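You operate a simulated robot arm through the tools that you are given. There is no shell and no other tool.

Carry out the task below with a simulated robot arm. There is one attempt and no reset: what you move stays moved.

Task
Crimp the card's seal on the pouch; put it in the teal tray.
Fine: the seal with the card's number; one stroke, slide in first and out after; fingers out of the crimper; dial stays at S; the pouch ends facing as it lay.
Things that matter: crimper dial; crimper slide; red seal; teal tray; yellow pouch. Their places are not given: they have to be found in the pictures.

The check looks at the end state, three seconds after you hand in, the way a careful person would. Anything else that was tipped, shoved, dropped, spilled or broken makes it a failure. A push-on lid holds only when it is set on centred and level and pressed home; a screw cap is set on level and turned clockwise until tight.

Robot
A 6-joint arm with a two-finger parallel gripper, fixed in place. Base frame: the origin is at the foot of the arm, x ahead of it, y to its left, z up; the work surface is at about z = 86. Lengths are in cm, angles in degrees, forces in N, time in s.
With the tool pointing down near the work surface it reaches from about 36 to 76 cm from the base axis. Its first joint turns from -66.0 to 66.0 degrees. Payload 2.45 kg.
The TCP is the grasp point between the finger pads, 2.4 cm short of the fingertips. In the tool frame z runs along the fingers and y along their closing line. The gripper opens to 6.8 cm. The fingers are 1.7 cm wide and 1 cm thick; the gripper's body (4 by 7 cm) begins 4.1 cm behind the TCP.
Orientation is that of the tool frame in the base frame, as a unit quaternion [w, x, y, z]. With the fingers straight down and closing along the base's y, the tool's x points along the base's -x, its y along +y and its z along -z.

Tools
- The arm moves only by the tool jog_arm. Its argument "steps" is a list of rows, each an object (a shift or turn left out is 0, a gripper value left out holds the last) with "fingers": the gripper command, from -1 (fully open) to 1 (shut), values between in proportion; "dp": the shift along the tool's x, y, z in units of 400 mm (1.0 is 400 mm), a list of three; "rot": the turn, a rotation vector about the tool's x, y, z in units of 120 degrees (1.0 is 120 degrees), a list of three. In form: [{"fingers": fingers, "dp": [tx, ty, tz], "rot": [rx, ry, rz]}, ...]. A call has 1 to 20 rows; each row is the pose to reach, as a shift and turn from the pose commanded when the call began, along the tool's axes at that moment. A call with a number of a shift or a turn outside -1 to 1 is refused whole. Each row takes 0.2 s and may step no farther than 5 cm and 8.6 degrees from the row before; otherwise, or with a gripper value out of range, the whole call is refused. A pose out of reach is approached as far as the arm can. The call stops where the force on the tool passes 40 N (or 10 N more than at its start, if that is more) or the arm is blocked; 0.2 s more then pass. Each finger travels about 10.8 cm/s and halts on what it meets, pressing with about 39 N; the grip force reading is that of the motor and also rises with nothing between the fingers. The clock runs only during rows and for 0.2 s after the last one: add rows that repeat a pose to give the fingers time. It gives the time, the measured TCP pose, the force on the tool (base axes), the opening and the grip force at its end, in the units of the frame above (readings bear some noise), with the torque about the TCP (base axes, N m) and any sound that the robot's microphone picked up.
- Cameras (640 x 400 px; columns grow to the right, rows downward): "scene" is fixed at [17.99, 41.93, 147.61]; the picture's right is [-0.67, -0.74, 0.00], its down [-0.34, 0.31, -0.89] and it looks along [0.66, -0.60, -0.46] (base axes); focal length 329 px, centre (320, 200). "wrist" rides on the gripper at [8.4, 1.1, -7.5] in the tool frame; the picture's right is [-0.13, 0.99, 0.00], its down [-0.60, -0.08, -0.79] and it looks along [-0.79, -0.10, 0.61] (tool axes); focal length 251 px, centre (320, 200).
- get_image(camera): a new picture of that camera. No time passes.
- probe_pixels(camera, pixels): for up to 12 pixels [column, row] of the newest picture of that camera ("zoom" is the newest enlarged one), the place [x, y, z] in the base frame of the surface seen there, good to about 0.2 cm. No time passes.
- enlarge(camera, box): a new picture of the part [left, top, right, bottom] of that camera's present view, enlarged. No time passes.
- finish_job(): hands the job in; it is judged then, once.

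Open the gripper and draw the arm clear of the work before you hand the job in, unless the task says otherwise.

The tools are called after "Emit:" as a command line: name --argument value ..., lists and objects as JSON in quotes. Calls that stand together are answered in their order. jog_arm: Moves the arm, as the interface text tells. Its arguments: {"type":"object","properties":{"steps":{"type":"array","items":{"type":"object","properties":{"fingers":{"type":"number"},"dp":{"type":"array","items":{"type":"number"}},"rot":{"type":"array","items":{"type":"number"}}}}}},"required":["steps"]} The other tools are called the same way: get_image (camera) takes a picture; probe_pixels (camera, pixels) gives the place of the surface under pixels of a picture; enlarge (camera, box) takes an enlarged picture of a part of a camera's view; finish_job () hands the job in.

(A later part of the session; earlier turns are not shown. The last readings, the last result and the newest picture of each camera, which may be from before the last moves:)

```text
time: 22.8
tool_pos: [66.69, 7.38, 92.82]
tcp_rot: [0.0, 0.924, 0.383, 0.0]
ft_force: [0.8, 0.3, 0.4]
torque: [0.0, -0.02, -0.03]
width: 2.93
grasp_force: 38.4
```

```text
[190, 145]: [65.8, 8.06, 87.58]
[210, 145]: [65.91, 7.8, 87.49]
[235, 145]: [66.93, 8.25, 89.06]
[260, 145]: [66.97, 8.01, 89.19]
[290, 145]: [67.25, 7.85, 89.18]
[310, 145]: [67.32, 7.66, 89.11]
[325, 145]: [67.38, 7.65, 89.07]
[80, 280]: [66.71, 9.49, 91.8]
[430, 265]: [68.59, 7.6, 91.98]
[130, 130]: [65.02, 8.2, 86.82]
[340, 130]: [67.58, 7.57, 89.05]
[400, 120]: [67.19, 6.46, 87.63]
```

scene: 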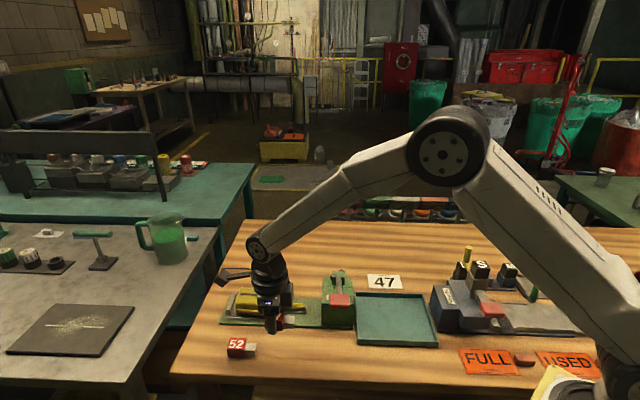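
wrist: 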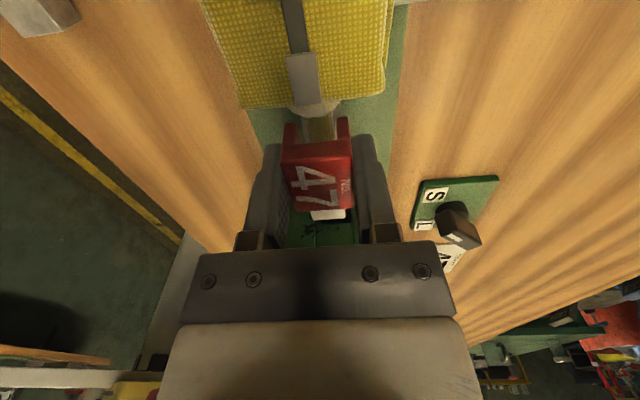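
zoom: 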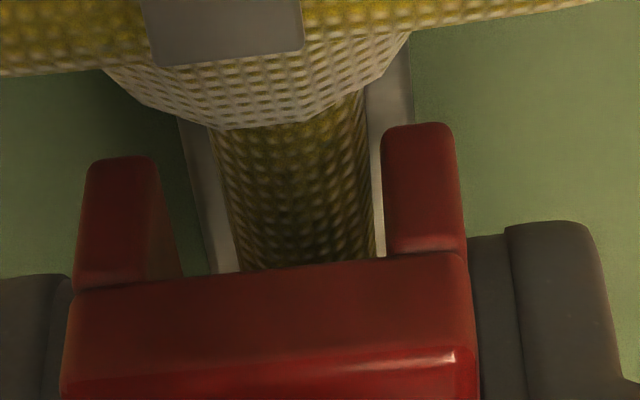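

Head centre v≈41.9 and neck centre v≈41.9: aligned. I lower slowly 1.5 cm so legs begin to straddle the neck, watching force.

Emit:
jog_arm --steps '[{"fingers": 1, "dp": [0, 0, 0.005]}, {"dp": [0, 0, 0.01]}, {"dp": [0, 0, 0.015]}, {"dp": [0, 0, 0.02]}, {"dp": [0, 0, 0.025]}, {"dp": [0, 0, 0.03]}, {"dp": [0, 0, 0.034]}, {"dp": [0, 0, 0.038]}]'

Emit:
enlarge --camera "wrist" --box '[270, 95, 380, 165]'

Emit:
enlarge --camera "scene" --box '[260, 270, 320, 320]'

```text
time: 24.6
tool_pos: [66.76, 7.49, 91.36]
tcp_rot: [0.0, 0.924, 0.382, 0.0]
ft_force: [0.2, 0.2, 0.0]
torque: [-0.01, -0.04, 0.0]
width: 2.92
grasp_force: 38.8
```

```text
5.71 times, centred on (325, 130) of wrist
```

zoom: 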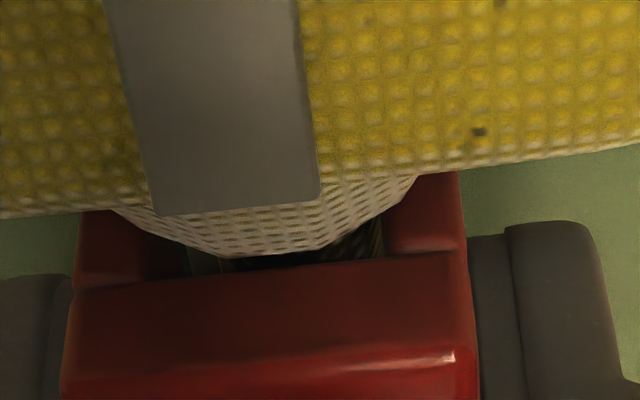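

```text
8.00 times, centred on (290, 295) of scene
```

zoom: 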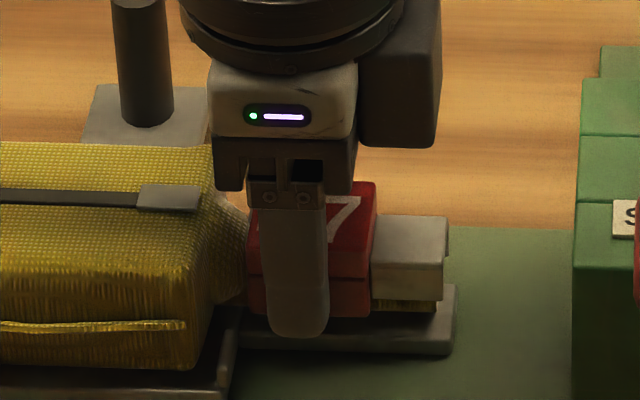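

No force; channel already straddles the neck. I lower the remaining ~1.2 cm in small steps.

Emit:
jog_arm --steps '[{"fingers": 1, "dp": [0, 0, 0.004]}, {"dp": [0, 0, 0.008]}, {"dp": [0, 0, 0.012]}, {"dp": [0, 0, 0.016]}, {"dp": [0, 0, 0.02]}, {"dp": [0, 0, 0.024]}, {"dp": [0, 0, 0.027]}]'

Emit:
enlarge --camera "scene" --box '[260, 270, 320, 320]'

```text
time: 26.2
tool_pos: [66.62, 7.43, 90.11]
tcp_rot: [0.001, 0.924, 0.382, 0.001]
ft_force: [-0.4, -0.2, -0.8]
torque: [-0.01, 0.02, -0.02]
width: 2.88
grasp_force: 38.1
```

```text
8.00 times, centred on (290, 295) of scene
```

zoom: 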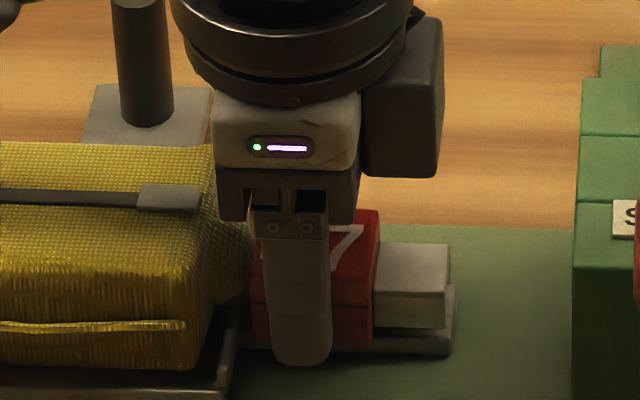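

Still free. I lower in ~0.1 cm steps until light contact appears.

Emit:
jog_arm --steps '[{"fingers": 1, "dp": [0, 0, 0.002]}, {"dp": [0, 0, 0.004]}]'

Emit:
enlarge --camera "scene" --box '[275, 285, 311, 315]'

```text
time: 26.8
tool_pos: [66.73, 7.4, 90.17]
tcp_rot: [0.001, 0.924, 0.383, 0.002]
ft_force: [-1.9, 2.1, 9.1]
torque: [-0.05, 0.18, -0.06]
width: 2.92
grasp_force: 39.0
```

```text
13.33 times, centred on (293, 300) of scene
```

zoom: 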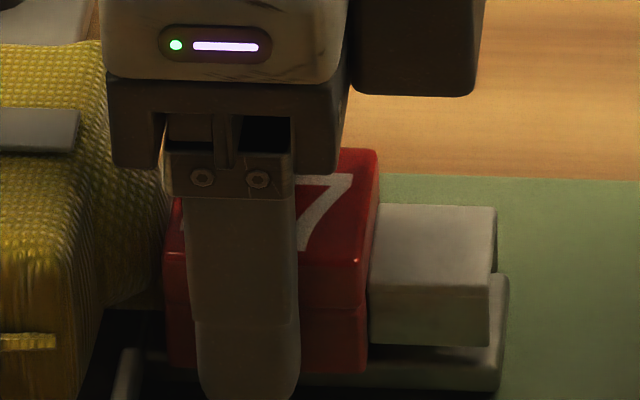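

Seated: 9 N upward contact at TCP z≈90.1. I ease the pressure, open the fingers partway and rise straight up.

Emit:
jog_arm --steps '[{"fingers": 1, "dp": [0, 0, -0.003]}, {"fingers": 0.0, "dp": [0, 0, -0.003]}, {"fingers": -0.35, "dp": [0, 0, -0.003]}, {"dp": [0, 0, -0.003]}, {"dp": [0, 0, -0.003]}]'

Emit:
enlarge --camera "wrist" --box '[240, 80, 400, 230]'

Emit:
enlarge --camera "scene" --box '[260, 270, 320, 320]'

```text
time: 28.0
tool_pos: [66.67, 7.32, 90.19]
tcp_rot: [0.001, 0.924, 0.383, 0.0]
ft_force: [0.5, -0.5, 0.0]
torque: [-0.02, 0.04, 0.0]
width: 4.62
grasp_force: 0.0
```

```text
2.67 times, centred on (320, 155) of wrist
```

zoom: 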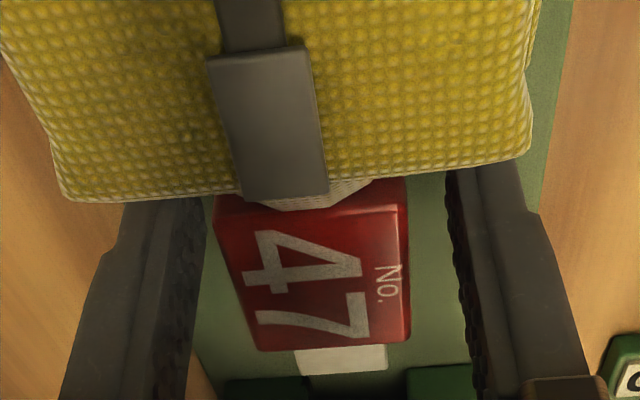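

```text
8.00 times, centred on (290, 295) of scene
```

zoom: 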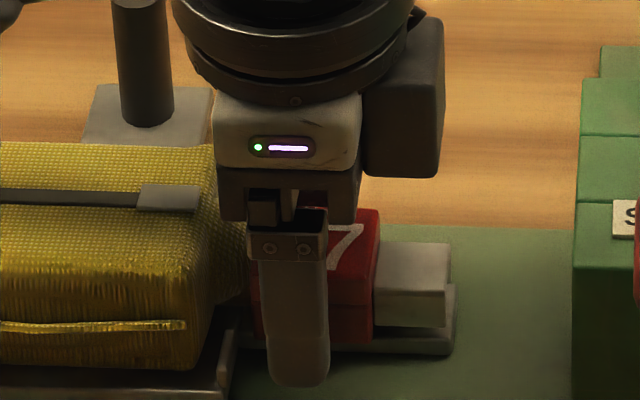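

The seal stays seated on the neck. I rise straight up to about z≈104 and inspect.

Emit:
jog_arm --steps '[{"dp": [0, 0, -0.02]}, {"dp": [0, 0, -0.06]}, {"dp": [0, 0, -0.12]}, {"dp": [0, 0, -0.2]}, {"dp": [0, 0, -0.28]}, {"dp": [0, 0, -0.34]}, {"dp": [0, 0, -0.34]}]'

Emit:
enlarge --camera "scene" --box '[225, 260, 325, 325]'

Emit:
enlarge --camera "scene" --box '[275, 285, 311, 315]'

Emit:
get_image --camera "wrist"

```text
time: 29.6
tool_pos: [66.69, 7.35, 103.66]
tcp_rot: [0.0, 0.924, 0.383, 0.001]
ft_force: [0.0, -0.9, 0.1]
torque: [0.03, -0.03, -0.01]
width: 4.6
grasp_force: 0.0
```

```text
6.15 times, centred on (275, 292) of scene
```

zoom: 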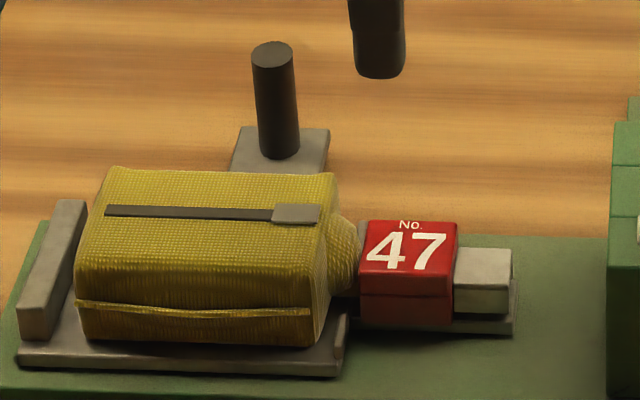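

```text
13.33 times, centred on (293, 300) of scene
```

zoom: 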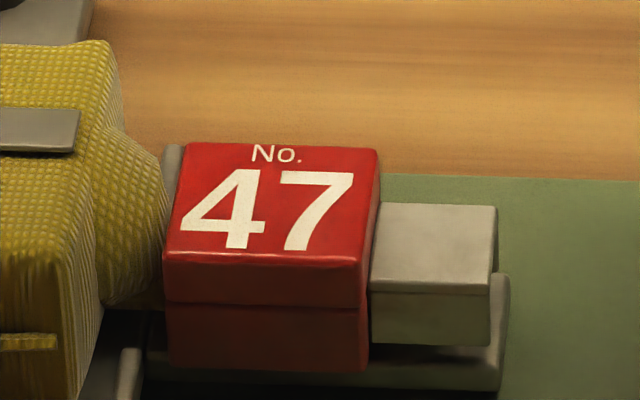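

```text
taken
```

wrist: 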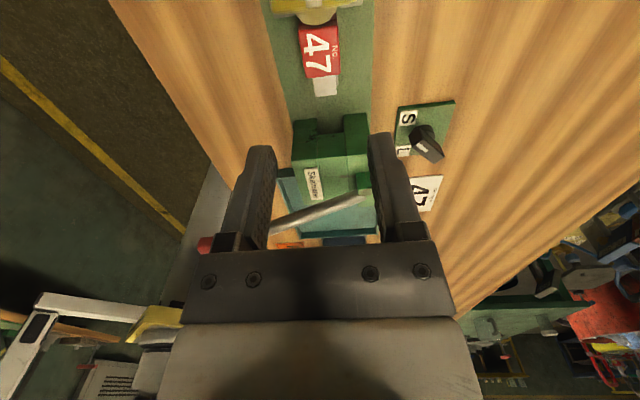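

The seal sits square on the neck with the channel toward the crimper. I check seated heights against the ram, and measure the slide post.

Emit:
probe_pixels --camera "zoom" --pixels '[[190, 240], [365, 155], [200, 160], [355, 240], [430, 240], [480, 280], [485, 215], [260, 330]]'

Emit:
enlarge --camera "scene" --box '[245, 260, 295, 295]'

Emit:
probe_pixels --camera "zoom" --pixels '[[305, 92], [280, 200], [300, 200], [320, 200], [310, 80], [300, 260], [230, 260], [370, 280], [300, 150], [300, 110], [360, 240], [250, 230]]'

```text
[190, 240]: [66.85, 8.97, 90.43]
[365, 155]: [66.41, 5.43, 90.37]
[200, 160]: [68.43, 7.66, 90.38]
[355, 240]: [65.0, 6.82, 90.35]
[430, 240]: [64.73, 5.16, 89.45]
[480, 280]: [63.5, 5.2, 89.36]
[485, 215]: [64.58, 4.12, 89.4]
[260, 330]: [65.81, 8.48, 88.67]
```

```text
11.43 times, centred on (270, 278) of scene
```

zoom: 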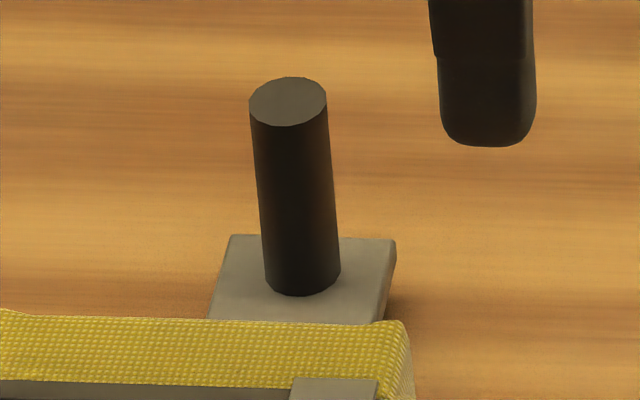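

```text
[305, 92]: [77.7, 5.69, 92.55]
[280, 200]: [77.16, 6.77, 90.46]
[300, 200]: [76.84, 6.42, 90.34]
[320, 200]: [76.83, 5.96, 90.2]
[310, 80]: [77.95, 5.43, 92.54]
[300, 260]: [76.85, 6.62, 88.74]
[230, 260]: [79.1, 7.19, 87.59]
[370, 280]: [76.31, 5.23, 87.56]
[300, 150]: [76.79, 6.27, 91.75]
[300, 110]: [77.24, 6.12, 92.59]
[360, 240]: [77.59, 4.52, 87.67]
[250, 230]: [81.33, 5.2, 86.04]
```

Slide post centre is about (s=58.95, v=50.4), i.e. (77.3, 6.05), top z≈92.6—at the edge of reach, so I'll tilt the hand 15° (fingers leaning outward) and move above it.

Emit:
jog_arm --steps '[{"fingers": -1, "dp": [0.02, 0.03, 0.0], "rot": [0, 0.02, 0]}, {"dp": [0.05, 0.065, 0.01], "rot": [0, 0.045, 0]}, {"dp": [0.08, 0.105, 0.03], "rot": [0, 0.07, 0]}, {"dp": [0.11, 0.145, 0.055], "rot": [0, 0.095, 0]}, {"dp": [0.14, 0.18, 0.08], "rot": [0, 0.115, 0]}, {"dp": [0.1645, 0.211, 0.1], "rot": [0, 0.125, 0]}, {"dp": [0.1645, 0.211, 0.1], "rot": [0, 0.125, 0]}]'

Emit:
get_image --camera "wrist"

Emit:
get_image --camera "scene"

```text
time: 31.2
tool_pos: [77.31, 6.06, 99.65]
tcp_rot: [-0.049, 0.916, 0.38, 0.12]
ft_force: [-0.5, -0.2, 1.1]
torque: [0.01, -0.05, 0.0]
width: 6.8
grasp_force: 0.1
```

```text
taken
```

wrist: 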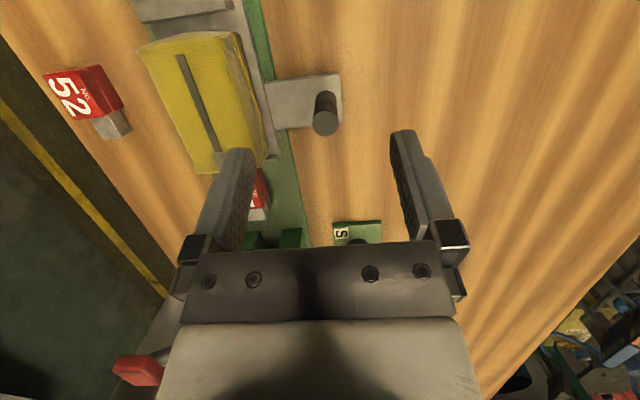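

```text
taken
```

scene: 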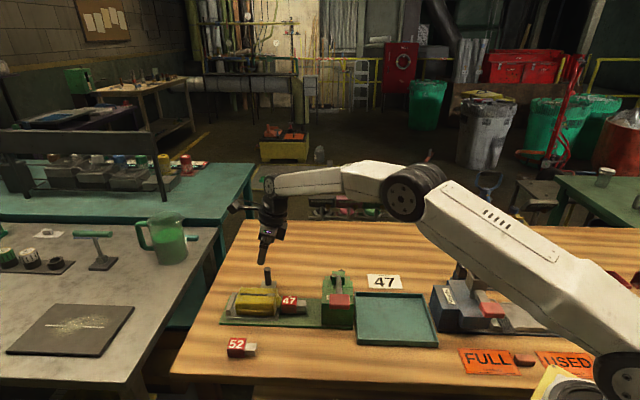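

The post is between the fingers at (325,115) in the wrist view. I probe its top to confirm centring.

Emit:
enlarge --camera "wrist" --box '[250, 60, 400, 160]'

Emit:
probe_pixels --camera "zoom" --pixels '[[325, 265], [280, 265], [370, 265], [325, 240], [325, 295], [310, 180], [355, 180], [332, 180], [100, 240], [390, 250]]'

```text
4.00 times, centred on (325, 110) of wrist
```

zoom: 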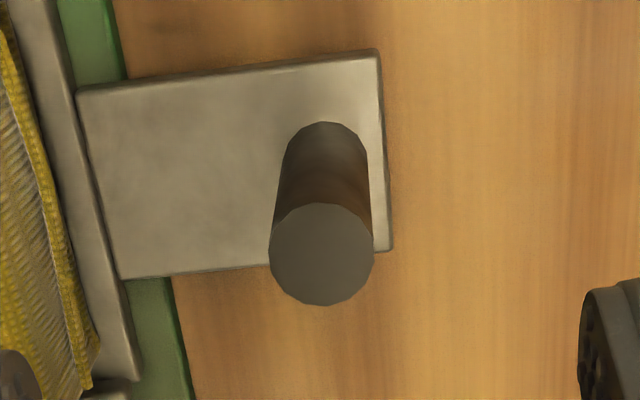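

```text
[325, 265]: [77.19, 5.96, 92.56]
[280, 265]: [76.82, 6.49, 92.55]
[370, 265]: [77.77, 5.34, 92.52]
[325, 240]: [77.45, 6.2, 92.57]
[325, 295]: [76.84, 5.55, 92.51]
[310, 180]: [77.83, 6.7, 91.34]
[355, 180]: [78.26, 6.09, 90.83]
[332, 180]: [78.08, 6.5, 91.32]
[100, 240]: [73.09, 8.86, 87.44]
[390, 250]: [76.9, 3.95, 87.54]
```

Post axis ≈ (77.32, 6.08), matching the TCP. I descend straight down to z≈91 around the post.

Emit:
jog_arm --steps '[{"fingers": -1, "dp": [-0.01, 0, 0.0373]}, {"dp": [-0.022, 0, 0.082]}, {"dp": [-0.034, 0, 0.127]}, {"dp": [-0.044, 0, 0.164]}, {"dp": [-0.052, 0, 0.194]}, {"dp": [-0.056, 0, 0.209]}, {"dp": [-0.056, 0, 0.209]}]'

Emit:
get_image --camera "wrist"

Emit:
enlarge --camera "scene" --box '[225, 230, 325, 325]'

```text
time: 32.8
tool_pos: [77.16, 6.18, 90.94]
tcp_rot: [-0.051, 0.916, 0.38, 0.121]
ft_force: [-0.6, -0.1, -0.1]
torque: [-0.02, 0.02, 0.01]
width: 6.79
grasp_force: 0.0
```

```text
taken
```

wrist: 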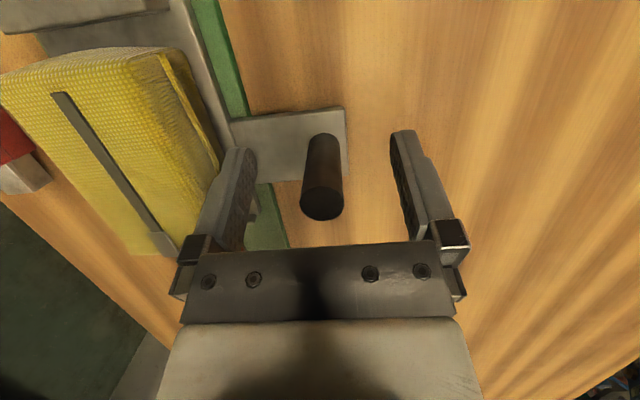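

```text
4.21 times, centred on (275, 278) of scene
```

zoom: 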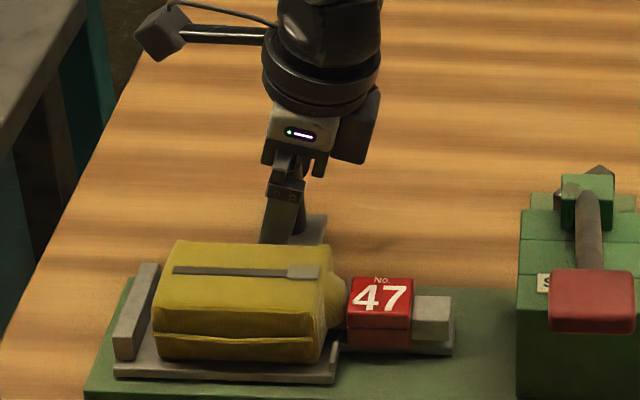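

Post centred between fingers. I close on it.

Emit:
jog_arm --steps '[{"fingers": 0.2, "dp": [0, 0, 0]}, {"fingers": 0.5, "dp": [0, 0, 0]}, {"fingers": 1, "dp": [0, 0, 0]}, {"dp": [0, 0, 0]}, {"dp": [0, 0, 0]}]'

```text
time: 34.0
tool_pos: [77.38, 5.85, 90.88]
tcp_rot: [-0.05, 0.916, 0.379, 0.121]
ft_force: [9.0, -10.1, -4.4]
torque: [0.23, -0.17, -0.04]
width: 1.76
grasp_force: 35.6
```

Gripped (width 1.76); a 13 N sideways load shows the post is ~0.2 cm further in +v. I relieve it and push the slide 1 cm toward the crimper.

Emit:
jog_arm --steps '[{"fingers": 1, "dp": [0, 0.005, 0]}, {"dp": [0, 0.005, 0]}, {"dp": [-0.0048, 0.005, -0.0013]}, {"dp": [-0.0097, 0.005, -0.0026]}, {"dp": [-0.0145, 0.005, -0.0039]}, {"dp": [-0.0193, 0.005, -0.0052]}, {"dp": [-0.0242, 0.005, -0.0065]}]'

Emit:
enlarge --camera "scene" --box '[225, 230, 365, 325]'

```text
time: 35.6
tool_pos: [76.74, 5.32, 91.01]
tcp_rot: [-0.051, 0.916, 0.379, 0.12]
ft_force: [-1.1, 2.4, -2.7]
torque: [0.27, -0.29, 0.06]
width: 1.78
grasp_force: 36.0
```

```text
4.21 times, centred on (295, 278) of scene
```

zoom: 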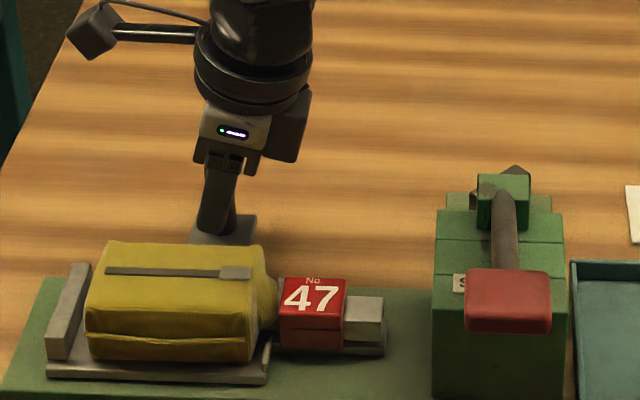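

The slide moves easily with pouch and seal. I push 3 cm more in small steps.

Emit:
jog_arm --steps '[{"fingers": 1, "dp": [-0.0072, 0, -0.0019]}, {"dp": [-0.0145, 0, -0.0039]}, {"dp": [-0.0217, 0, -0.0058]}, {"dp": [-0.029, 0, -0.0078]}, {"dp": [-0.0362, 0, -0.0097]}, {"dp": [-0.0435, 0, -0.0116]}, {"dp": [-0.0507, 0, -0.0136]}, {"dp": [-0.058, 0, -0.0155]}, {"dp": [-0.0652, 0, -0.0175]}, {"dp": [-0.0725, 0, -0.0194]}]'

Emit:
enlarge --camera "scene" --box '[225, 230, 365, 325]'

```text
time: 37.8
tool_pos: [74.58, 3.18, 90.98]
tcp_rot: [-0.051, 0.916, 0.379, 0.12]
ft_force: [-9.8, 11.0, -3.1]
torque: [-0.36, 0.21, 0.04]
width: 1.78
grasp_force: 36.4
```

```text
4.21 times, centred on (295, 278) of scene
```

zoom: 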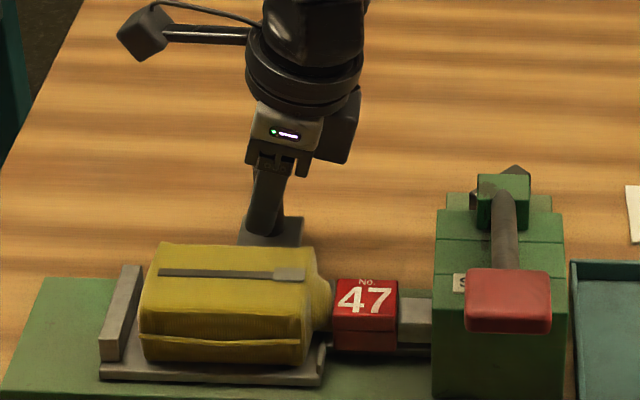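

Sideways load is −15 N in v; I correct 0.16 cm and continue 1.2 cm so the channel enters the mouth.

Emit:
jog_arm --steps '[{"fingers": 1, "dp": [0, -0.004, 0]}, {"dp": [-0.0048, -0.004, -0.0013]}, {"dp": [-0.0097, -0.004, -0.0026]}, {"dp": [-0.0145, -0.004, -0.0039]}, {"dp": [-0.0193, -0.004, -0.0052]}, {"dp": [-0.0242, -0.004, -0.0065]}, {"dp": [-0.029, -0.004, -0.0078]}]'

Emit:
enlarge --camera "scene" --box '[275, 260, 365, 325]'

Emit:
get_image --camera "wrist"

```text
time: 39.4
tool_pos: [73.78, 2.31, 90.98]
tcp_rot: [-0.051, 0.916, 0.38, 0.12]
ft_force: [5.3, -4.2, -16.4]
torque: [0.11, -0.18, -0.01]
width: 1.79
grasp_force: 36.5
```

```text
6.15 times, centred on (320, 292) of scene
```

zoom: 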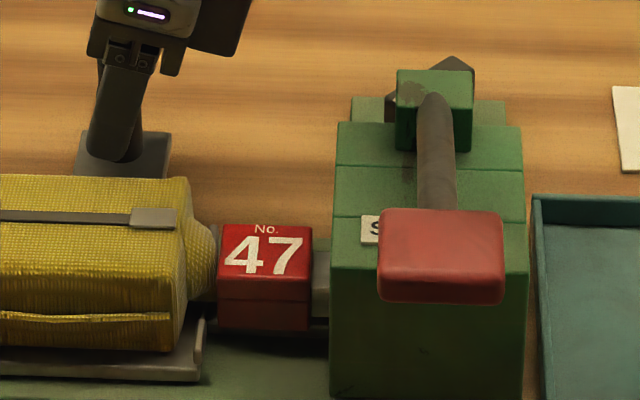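

```text
taken
```

wrist: 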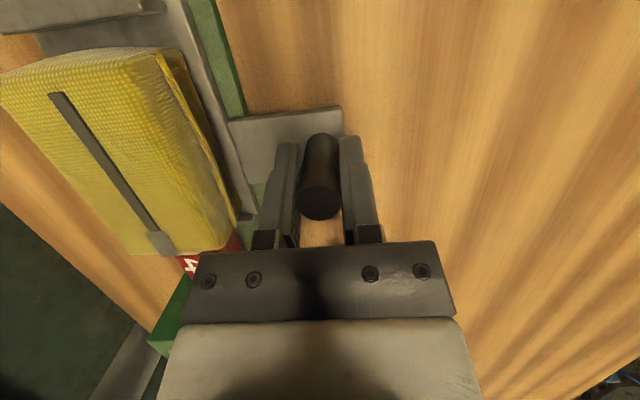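

Slide has moved 5.05 cm; channel ~1 cm inside the mouth, head front ~1.2 cm from the face. I ease the vertical load and go 0.8 cm further.

Emit:
jog_arm --steps '[{"fingers": 1, "dp": [-0.0007, 0.001, 0.0024]}, {"dp": [-0.0045, 0.001, 0.0014]}, {"dp": [-0.0084, 0.001, 0.0003]}, {"dp": [-0.0123, 0.001, -0.0007]}, {"dp": [-0.0161, 0.001, -0.0017]}, {"dp": [-0.02, 0.001, -0.0028]}]'

Emit:
enlarge --camera "scene" --box '[275, 260, 365, 325]'

```text
time: 40.8
tool_pos: [73.23, 1.79, 90.91]
tcp_rot: [-0.05, 0.916, 0.38, 0.12]
ft_force: [4.8, -3.1, -7.5]
torque: [-0.28, 0.32, 0.06]
width: 1.78
grasp_force: 36.2
```

```text
6.15 times, centred on (320, 292) of scene
```

zoom: 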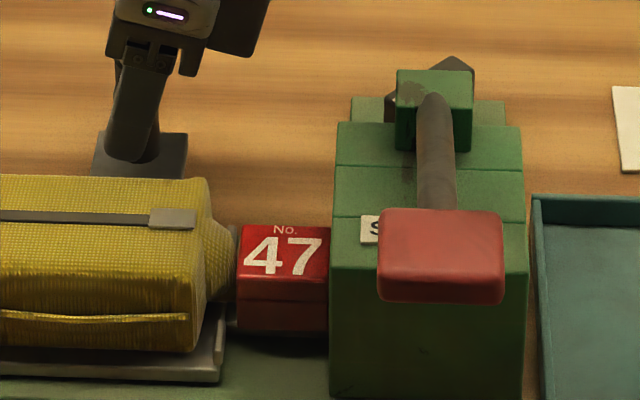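

Moved 5.8 cm; head nearly at the crimper face. I creep in 0.15 cm steps and watch for the stop.

Emit:
jog_arm --steps '[{"fingers": 1, "dp": [-0.0036, 0, -0.001]}, {"dp": [-0.0072, 0, -0.0019]}, {"dp": [-0.0072, 0, -0.0019]}]'

Emit:
enlarge --camera "scene" --box '[275, 260, 365, 325]'

```text
time: 41.6
tool_pos: [73.14, 1.71, 90.95]
tcp_rot: [-0.05, 0.916, 0.38, 0.122]
ft_force: [22.4, 11.2, -12.6]
torque: [0.23, -0.09, 0.13]
width: 1.77
grasp_force: 36.1
```

```text
6.15 times, centred on (320, 292) of scene
```

zoom: 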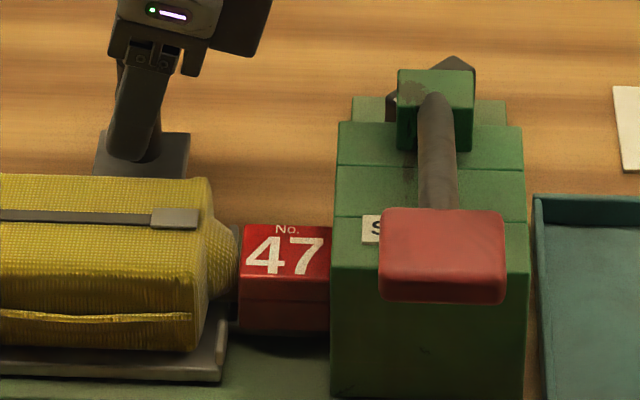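

The stop is reached (~24 N along s, travel ≈6.0 cm). I back off slightly to unload, open the fingers and check the slide stays in.

Emit:
jog_arm --steps '[{"fingers": 1, "dp": [0.003, 0, 0.001]}, {"fingers": 0.3, "dp": [0.003, 0, 0.001]}, {"fingers": -0.3, "dp": [0.003, 0, 0.001]}, {"fingers": -1, "dp": [0.003, 0, 0.001]}, {"dp": [0.003, 0, 0.001]}, {"dp": [0.003, 0, 0.001]}]'

Emit:
enlarge --camera "scene" --box '[275, 260, 365, 325]'

Emit:
get_image --camera "wrist"

```text
time: 43.0
tool_pos: [73.08, 1.62, 91.0]
tcp_rot: [-0.05, 0.916, 0.38, 0.121]
ft_force: [0.1, 0.0, 0.0]
torque: [-0.02, 0.02, 0.03]
width: 6.81
grasp_force: 0.1
```

```text
6.15 times, centred on (320, 292) of scene
```

zoom: 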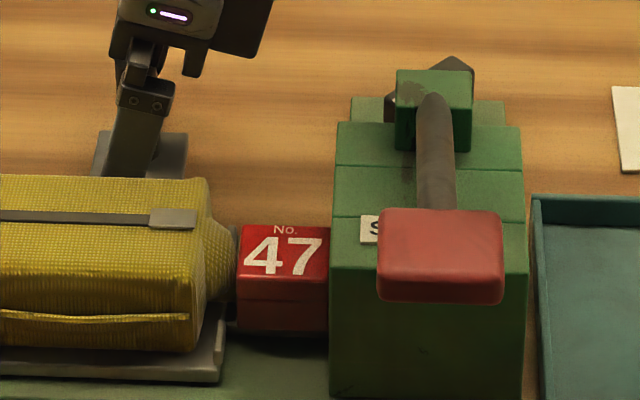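

```text
taken
```

wrist: 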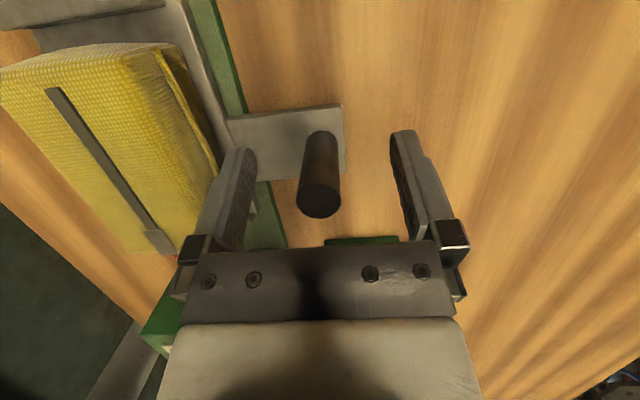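

The slide rests in, but my back-off may have dragged it ~0.05–0.1 cm out. I regrip, press it to the stop again, and this time open without backing off.

Emit:
jog_arm --steps '[{"fingers": 0.2, "dp": [0, 0, 0]}, {"fingers": 0.5, "dp": [0, 0, 0]}, {"fingers": 1, "dp": [0, 0, 0]}, {"dp": [0, 0, 0]}, {"dp": [-0.0025, 0, -0.0007]}, {"dp": [-0.0045, 0, -0.0012]}, {"fingers": 0.3, "dp": [-0.0045, 0, -0.0012]}, {"fingers": -0.3, "dp": [-0.0045, 0, -0.0012]}, {"fingers": -1, "dp": [-0.0045, 0, -0.0012]}, {"dp": [-0.0045, 0, -0.0012]}]'

Emit:
enlarge --camera "scene" --box '[275, 260, 365, 325]'

```text
time: 45.2
tool_pos: [72.82, 1.38, 90.85]
tcp_rot: [-0.05, 0.916, 0.379, 0.121]
ft_force: [0.3, 0.3, 0.2]
torque: [0.02, -0.01, -0.02]
width: 6.8
grasp_force: 0.0
```

```text
6.15 times, centred on (320, 292) of scene
```

zoom: 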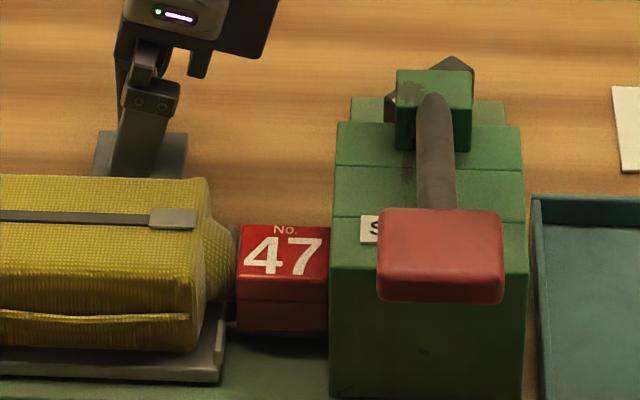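

Slide fully in and free. I rise vertically clear of the post and probe the lever's red pad and pivot meanwhile.

Emit:
jog_arm --steps '[{"fingers": -1, "dp": [0.01, 0, -0.0373]}, {"dp": [0.0259, 0, -0.0966]}, {"dp": [0.045, 0, -0.168]}, {"dp": [0.0647, 0, -0.2415]}, {"dp": [0.0841, 0, -0.314]}, {"dp": [0.0841, 0, -0.314]}]'

Emit:
enlarge --camera "scene" --box '[305, 260, 365, 325]'

Emit:
probe_pixels --camera "zoom" --pixels '[[310, 225], [420, 225], [310, 270], [420, 275], [360, 250], [360, 290], [360, 180], [355, 120], [340, 70], [390, 60], [355, 90], [360, 215]]'

```text
time: 46.6
tool_pos: [72.78, 1.56, 103.81]
tcp_rot: [-0.05, 0.916, 0.378, 0.12]
ft_force: [-0.1, -0.4, -0.3]
torque: [0.01, -0.02, 0.05]
width: 6.8
grasp_force: 0.0
```

```text
6.15 times, centred on (335, 292) of scene
```

zoom: 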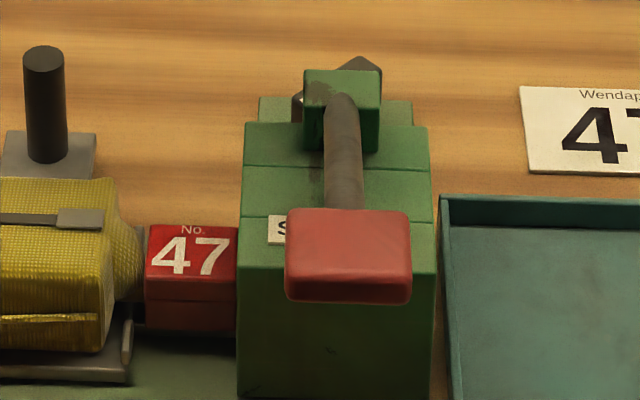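

```text
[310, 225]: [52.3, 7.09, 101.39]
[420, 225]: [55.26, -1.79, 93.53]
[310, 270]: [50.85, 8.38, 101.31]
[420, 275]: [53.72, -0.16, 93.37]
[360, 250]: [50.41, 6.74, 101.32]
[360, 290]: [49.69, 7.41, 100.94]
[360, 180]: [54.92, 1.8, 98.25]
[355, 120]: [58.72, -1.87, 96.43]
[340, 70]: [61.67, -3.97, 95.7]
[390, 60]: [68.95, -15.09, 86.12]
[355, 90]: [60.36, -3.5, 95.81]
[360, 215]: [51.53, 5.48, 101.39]
```

Lever pad top: centre ≈ (s 40.6, v 31.2), z≈101.35, pivot at v≈45, z≈95.5. I raise, untilt, close the fingers, and move above the pad.

Emit:
jog_arm --steps '[{"fingers": -1, "dp": [0.02, 0, -0.075], "rot": [0, 0, 0]}, {"dp": [0.02, -0.04, -0.15], "rot": [0, -0.02, 0]}, {"fingers": 1, "dp": [-0.01, -0.1, -0.2], "rot": [0, -0.04, 0]}, {"dp": [-0.05, -0.16, -0.21], "rot": [0, -0.06, 0]}, {"dp": [-0.09, -0.23, -0.215], "rot": [0, -0.08, 0]}, {"dp": [-0.13, -0.3, -0.22], "rot": [0, -0.1, 0]}, {"dp": [-0.18, -0.37, -0.223], "rot": [0, -0.12, 0]}, {"dp": [-0.22, -0.43, -0.223], "rot": [0, -0.125, 0]}, {"dp": [-0.2526, -0.479, -0.223], "rot": [0, -0.125, 0]}, {"dp": [-0.2526, -0.479, -0.223], "rot": [0, -0.125, 0]}]'

Emit:
get_image --camera "wrist"

Emit:
get_image --camera "scene"

```text
time: 48.8
tool_pos: [50.75, 6.72, 109.95]
tcp_rot: [0.0, 0.924, 0.382, 0.0]
ft_force: [-0.6, -0.1, 0.9]
torque: [-0.04, -0.02, 0.02]
width: 0.02
grasp_force: 23.4
```

```text
taken
```

wrist: 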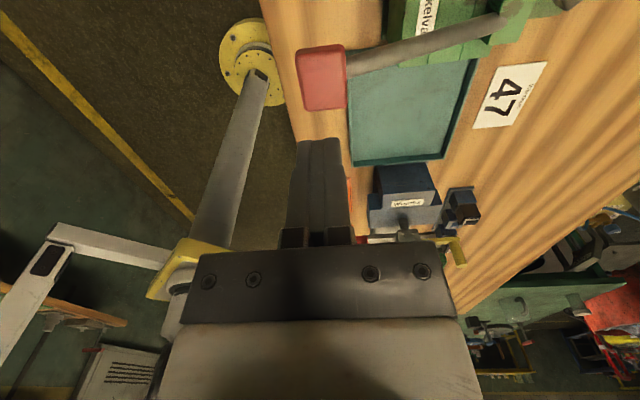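

```text
taken
```

scene: 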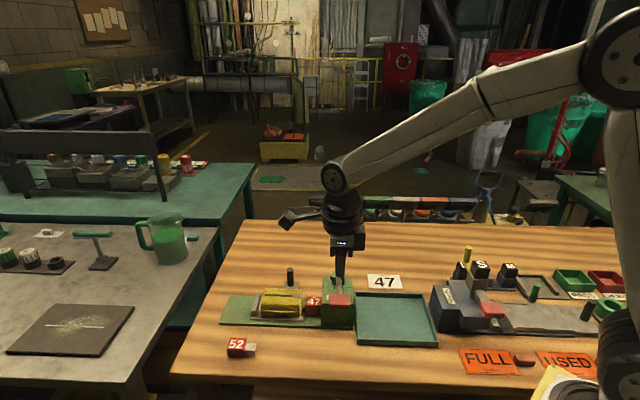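

The pad at (322,78) and tray (410,110) are visible. I probe the pad's corners and the tray's walls/floor.

Emit:
probe_pixels --camera "wrist" --pixels '[[301, 58], [341, 50], [306, 105], [342, 103], [322, 78], [410, 110], [360, 130], [355, 164], [440, 157], [473, 62], [460, 90], [350, 110]]'

Emit:
enlarge --camera "scene" --box '[345, 280, 445, 355]'

Emit:
probe_pixels --camera "zoom" --pixels '[[75, 70], [440, 60], [560, 330], [110, 340], [100, 100], [430, 95], [520, 300], [130, 310], [300, 200], [545, 350], [120, 365], [300, 65]]'

```text
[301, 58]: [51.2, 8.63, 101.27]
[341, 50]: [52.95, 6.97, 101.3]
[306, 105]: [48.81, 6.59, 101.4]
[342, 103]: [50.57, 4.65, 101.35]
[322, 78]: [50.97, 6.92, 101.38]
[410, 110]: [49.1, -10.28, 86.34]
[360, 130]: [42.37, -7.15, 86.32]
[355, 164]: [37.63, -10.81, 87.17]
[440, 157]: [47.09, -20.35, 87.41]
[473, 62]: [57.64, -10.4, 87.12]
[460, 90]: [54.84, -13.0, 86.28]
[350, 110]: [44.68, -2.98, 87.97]
```

```text
5.33 times, centred on (395, 318) of scene
```

zoom: 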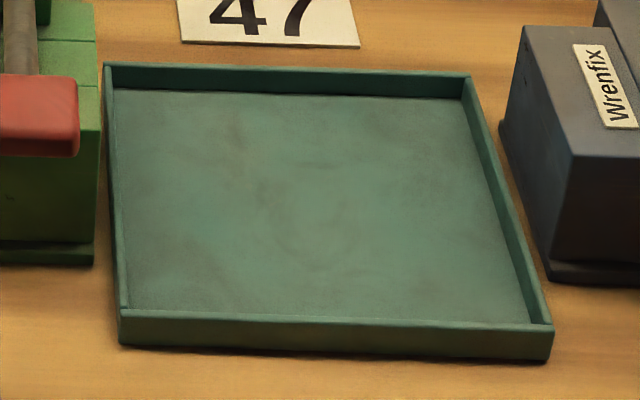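

```text
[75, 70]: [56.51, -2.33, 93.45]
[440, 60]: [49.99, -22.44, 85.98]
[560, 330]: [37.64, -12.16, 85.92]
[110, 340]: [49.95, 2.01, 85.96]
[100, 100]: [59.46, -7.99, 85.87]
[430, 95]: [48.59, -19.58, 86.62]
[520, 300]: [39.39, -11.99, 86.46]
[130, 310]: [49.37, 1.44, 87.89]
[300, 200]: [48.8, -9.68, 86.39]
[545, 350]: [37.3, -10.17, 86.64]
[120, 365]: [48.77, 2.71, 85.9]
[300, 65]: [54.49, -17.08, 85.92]
```

Pad centre is (s 40.7, v 31.25). I descend to just above the pad, then press down in small steps watching force.

Emit:
jog_arm --steps '[{"fingers": 1, "dp": [0.002, 0.002, 0.04]}, {"dp": [0.002, 0.002, 0.08]}, {"dp": [0.002, 0.002, 0.12]}, {"dp": [0.002, 0.002, 0.14]}, {"dp": [0.002, 0.002, 0.148]}]'

Emit:
enlarge --camera "scene" --box '[290, 230, 380, 325]'

```text
time: 50.0
tool_pos: [50.95, 6.58, 104.14]
tcp_rot: [0.0, 0.924, 0.383, -0.001]
ft_force: [0.4, 0.8, -0.9]
torque: [0.0, 0.03, 0.01]
width: 0.0
grasp_force: 23.5
```

```text
4.21 times, centred on (335, 278) of scene
```

zoom: 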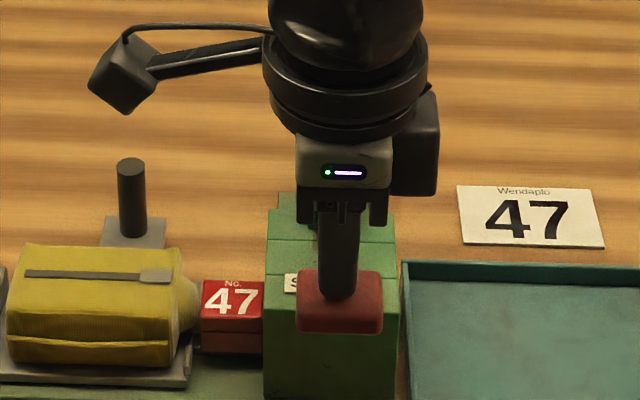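

Fingertips are just above the pad. I press down ~2 cm following the arc.

Emit:
jog_arm --steps '[{"fingers": 1, "dp": [0, 0, 0.008]}, {"dp": [0, -0.002, 0.014]}, {"dp": [0, -0.0045, 0.02]}, {"dp": [0, -0.007, 0.026]}, {"dp": [0, -0.0095, 0.032]}, {"dp": [0, -0.012, 0.038]}, {"dp": [0, -0.0145, 0.044]}, {"dp": [0, -0.017, 0.05]}]'

Emit:
enlarge --camera "scene" --box '[290, 230, 380, 325]'

```text
time: 51.8
tool_pos: [50.49, 7.01, 101.98]
tcp_rot: [0.0, 0.924, 0.383, 0.001]
ft_force: [0.8, -2.0, 3.9]
torque: [-0.07, -0.06, 0.01]
width: 0.0
grasp_force: 23.8
```

```text
4.21 times, centred on (335, 278) of scene
```

zoom: 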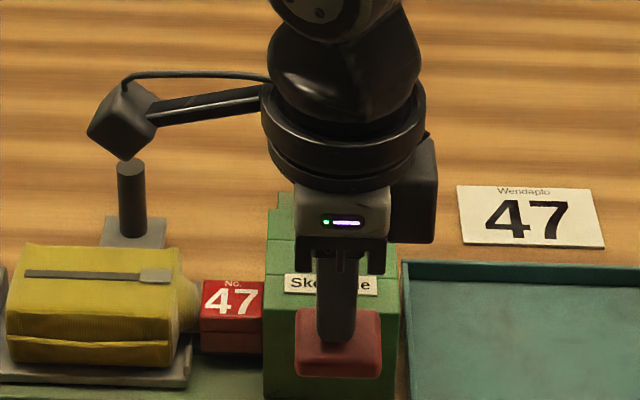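

Lever follows with 4 N. I keep pressing 2 cm more.

Emit:
jog_arm --steps '[{"fingers": 1, "dp": [0, -0.002, 0.006]}, {"dp": [0, -0.0035, 0.012]}, {"dp": [0, -0.005, 0.018]}, {"dp": [0, -0.0065, 0.024]}, {"dp": [0, -0.008, 0.03]}, {"dp": [0, -0.0095, 0.036]}, {"dp": [0, -0.011, 0.042]}, {"dp": [0, -0.012, 0.048]}]'

Emit:
enlarge --camera "scene" --box '[290, 230, 380, 325]'

```text
time: 53.6
tool_pos: [50.14, 7.3, 100.07]
tcp_rot: [0.001, 0.924, 0.383, 0.002]
ft_force: [-0.6, 4.6, 6.0]
torque: [0.09, -0.01, 0.01]
width: 0.0
grasp_force: 23.0
```

```text
4.21 times, centred on (335, 278) of scene
```

zoom: 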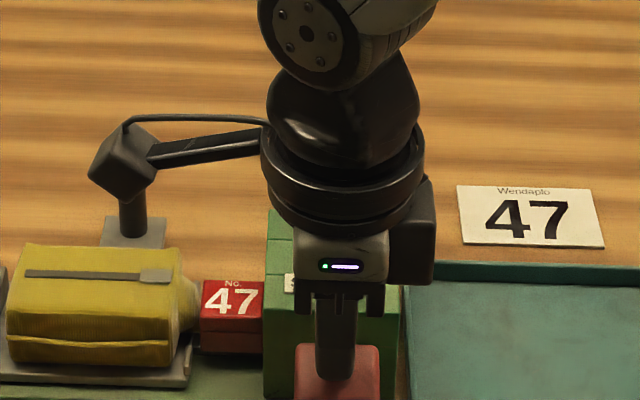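

Force 6 N at tip z≈97.7. I continue 2 cm more, straight down.

Emit:
jog_arm --steps '[{"fingers": 1, "dp": [0, 0, 0.006]}, {"dp": [0, -0.001, 0.012]}, {"dp": [0, -0.001, 0.018]}, {"dp": [0, -0.001, 0.024]}, {"dp": [0, -0.001, 0.03]}, {"dp": [0, -0.001, 0.036]}, {"dp": [0, -0.001, 0.042]}, {"dp": [0, 0, 0.048]}]'

Emit:
enlarge --camera "scene" --box '[290, 250, 380, 345]'

```text
time: 55.4
tool_pos: [49.96, 7.34, 98.47]
tcp_rot: [0.001, 0.924, 0.383, 0.0]
ft_force: [-9.4, 2.7, 17.4]
torque: [-0.04, 0.12, -0.04]
width: 0.02
grasp_force: 23.5
stopped in row 8: the force on the tool passed its limit at 44 N (the readings are from after the stop); the commanded pose is now the measured one
```

```text
4.21 times, centred on (335, 298) of scene
```

zoom: 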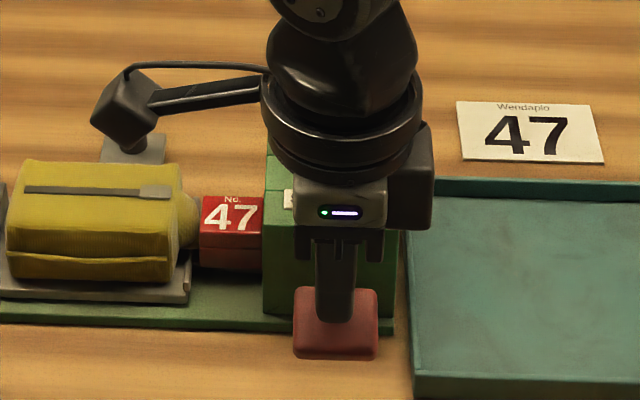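

Stopped at 44 N with tip z≈96.1 (lever near level). No click was reported, so I press on slightly without releasing to see whether it is the end stop.

Emit:
jog_arm --steps '[{"fingers": 1, "dp": [0, 0, 0.003]}, {"dp": [0, 0, 0.006]}, {"dp": [0, 0, 0.009]}, {"dp": [0, 0, 0.009]}]'

Emit:
enlarge --camera "scene" --box '[290, 250, 380, 345]'

Emit:
get_image --camera "wrist"

```text
time: 56.0
tool_pos: [49.93, 7.48, 98.5]
tcp_rot: [0.0, 0.924, 0.383, 0.0]
ft_force: [-9.7, 1.5, 17.9]
torque: [-0.09, 0.14, -0.06]
width: 0.0
grasp_force: 23.7
stopped in row 2: the force on the tool passed its limit at 43 N (the readings are from after the stop); the commanded pose is now the measured one
```

```text
4.21 times, centred on (335, 298) of scene
```

zoom: 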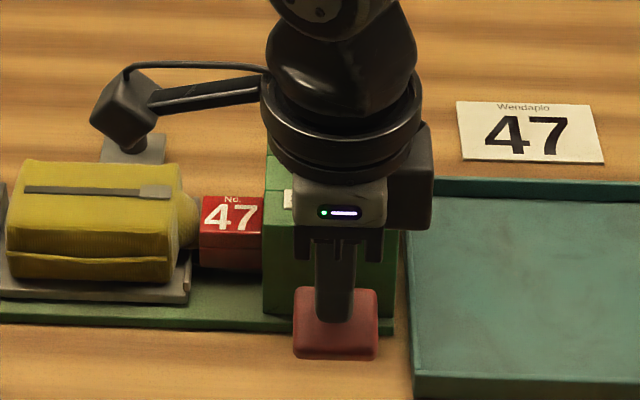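

```text
taken
```

wrist: 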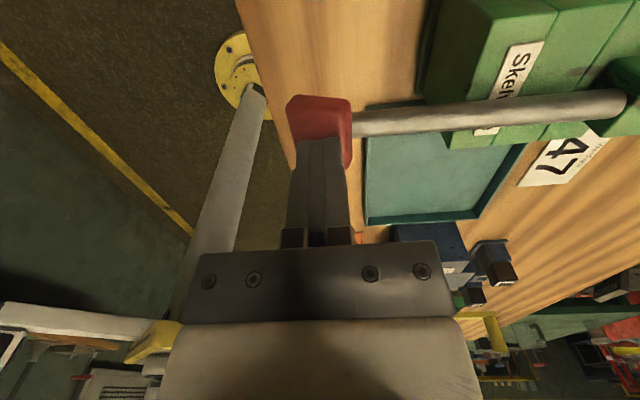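

It's stiff like an end stop (25 N over <0.1 cm). I hold a firm press below the limit for a second to make sure the stroke completes.

Emit:
jog_arm --steps '[{"fingers": 1, "dp": [0, 0, 0.002]}, {"dp": [0, 0, 0.003]}, {"dp": [0, 0, 0.003]}, {"dp": [0, 0, 0.003]}, {"dp": [0, 0, 0.003]}]'

```text
time: 56.6
tool_pos: [50.09, 7.38, 98.45]
tcp_rot: [0.0, 0.924, 0.383, 0.001]
ft_force: [-8.9, 1.0, 17.7]
torque: [-0.08, 0.09, -0.06]
width: 0.0
grasp_force: 23.9
stopped in row 3: the force on the tool passed its limit at 41 N (the readings are from after the stop); the commanded pose is now the measured one
```

The lever is at its stop. I now raise the fingers along the arc and watch whether the lever returns.

Emit:
jog_arm --steps '[{"fingers": 1, "dp": [0, 0, -0.01]}, {"dp": [0, 0, -0.02]}, {"dp": [0, 0, -0.03]}, {"dp": [0, 0.002, -0.04]}, {"dp": [0, 0.004, -0.05]}]'

Emit:
enlarge --camera "scene" --box '[290, 250, 380, 345]'

```text
time: 57.8
tool_pos: [50.29, 7.24, 100.3]
tcp_rot: [0.001, 0.924, 0.383, 0.002]
ft_force: [-1.4, -1.9, 4.7]
torque: [-0.07, -0.04, -0.06]
width: 0.0
grasp_force: 23.9
```

```text
4.21 times, centred on (335, 298) of scene
```

zoom: 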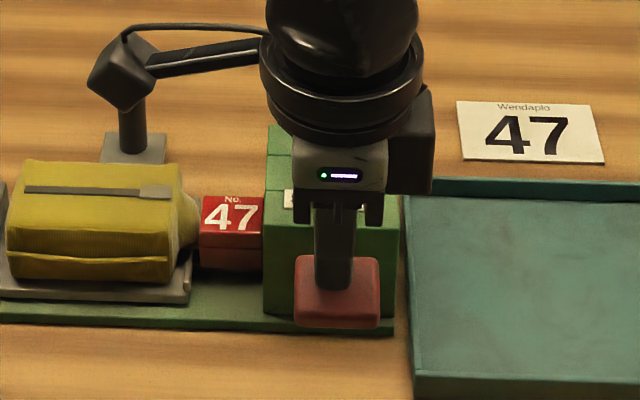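

The lever springs back with the fingers. I rise fully clear and look at the crimper.

Emit:
jog_arm --steps '[{"fingers": 1, "dp": [0, 0.003, -0.015]}, {"dp": [0, 0.007, -0.03]}, {"dp": [0, 0.011, -0.045]}, {"dp": [0, 0.015, -0.06]}, {"dp": [0, 0.018, -0.08]}, {"dp": [0, 0.02, -0.12]}, {"dp": [0, 0.02, -0.18]}, {"dp": [0, 0.02, -0.25]}, {"dp": [0, 0.02, -0.3]}]'

Emit:
enlarge --camera "scene" --box '[265, 250, 365, 325]'

Emit:
get_image --camera "wrist"

```text
time: 59.8
tool_pos: [50.69, 6.84, 112.35]
tcp_rot: [0.0, 0.924, 0.382, 0.001]
ft_force: [0.1, 0.1, 0.1]
torque: [-0.01, -0.04, -0.03]
width: 0.0
grasp_force: 23.4
```

```text
5.33 times, centred on (315, 288) of scene
```

zoom: 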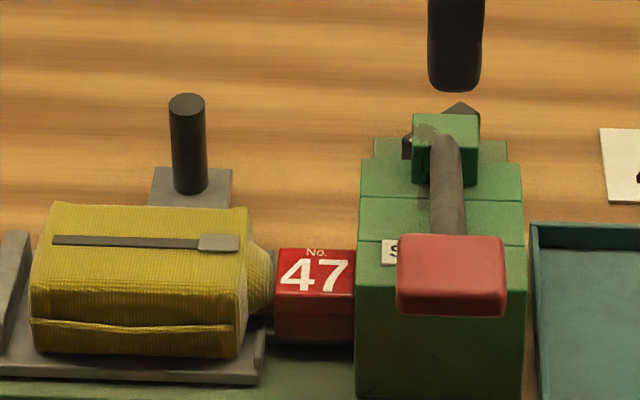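

```text
taken
```

wrist: 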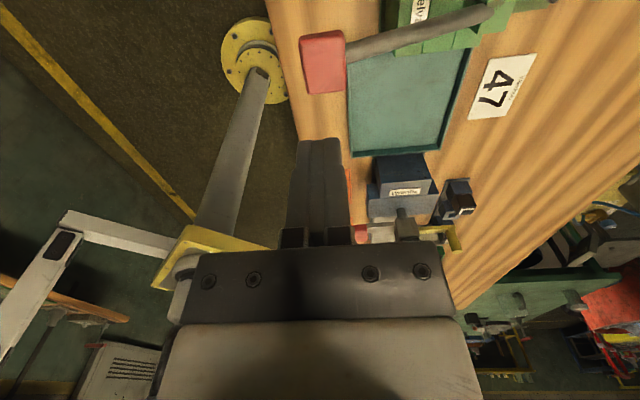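

The lever is back up; the pouch and seal still in. I go back over the slide post (≈(73.1, 1.7)) with the 15° tilt, opening the fingers on the way.

Emit:
jog_arm --steps '[{"fingers": 1, "dp": [0.03, 0.05, 0.0], "rot": [0, 0.01, 0]}, {"dp": [0.07, 0.11, 0.0], "rot": [0, 0.03, 0]}, {"dp": [0.11, 0.175, 0.0], "rot": [0, 0.05, 0]}, {"dp": [0.15, 0.24, 0.01], "rot": [0, 0.07, 0]}, {"fingers": -1, "dp": [0.19, 0.305, 0.03], "rot": [0, 0.09, 0]}, {"dp": [0.23, 0.37, 0.06], "rot": [0, 0.11, 0]}, {"dp": [0.27, 0.43, 0.1], "rot": [0, 0.12, 0]}, {"dp": [0.3055, 0.486, 0.15], "rot": [0, 0.125, 0]}, {"dp": [0.3055, 0.486, 0.18], "rot": [0, 0.125, 0]}, {"dp": [0.3055, 0.486, 0.18], "rot": [0, 0.125, 0]}]'

Emit:
get_image --camera "wrist"

Emit:
enlarge --camera "wrist" --box '[250, 60, 400, 160]'

```text
time: 62.0
tool_pos: [73.14, 1.54, 105.12]
tcp_rot: [-0.05, 0.916, 0.38, 0.121]
ft_force: [-0.1, 0.2, -0.4]
torque: [-0.03, 0.0, -0.02]
width: 6.82
grasp_force: 0.1
```

```text
taken
```

wrist: 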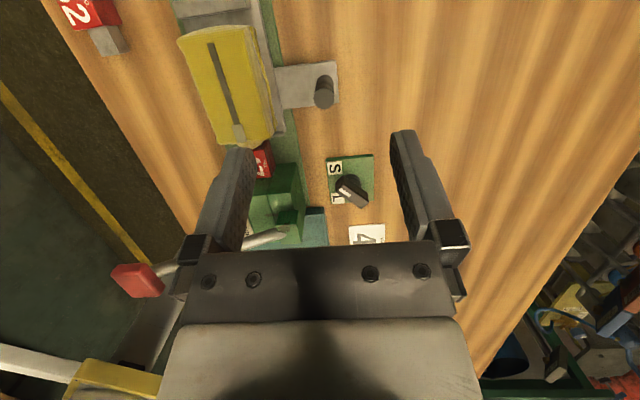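

```text
4.00 times, centred on (325, 110) of wrist
```

zoom: 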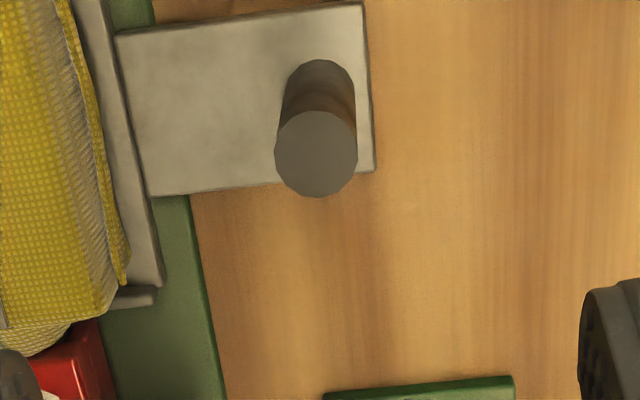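

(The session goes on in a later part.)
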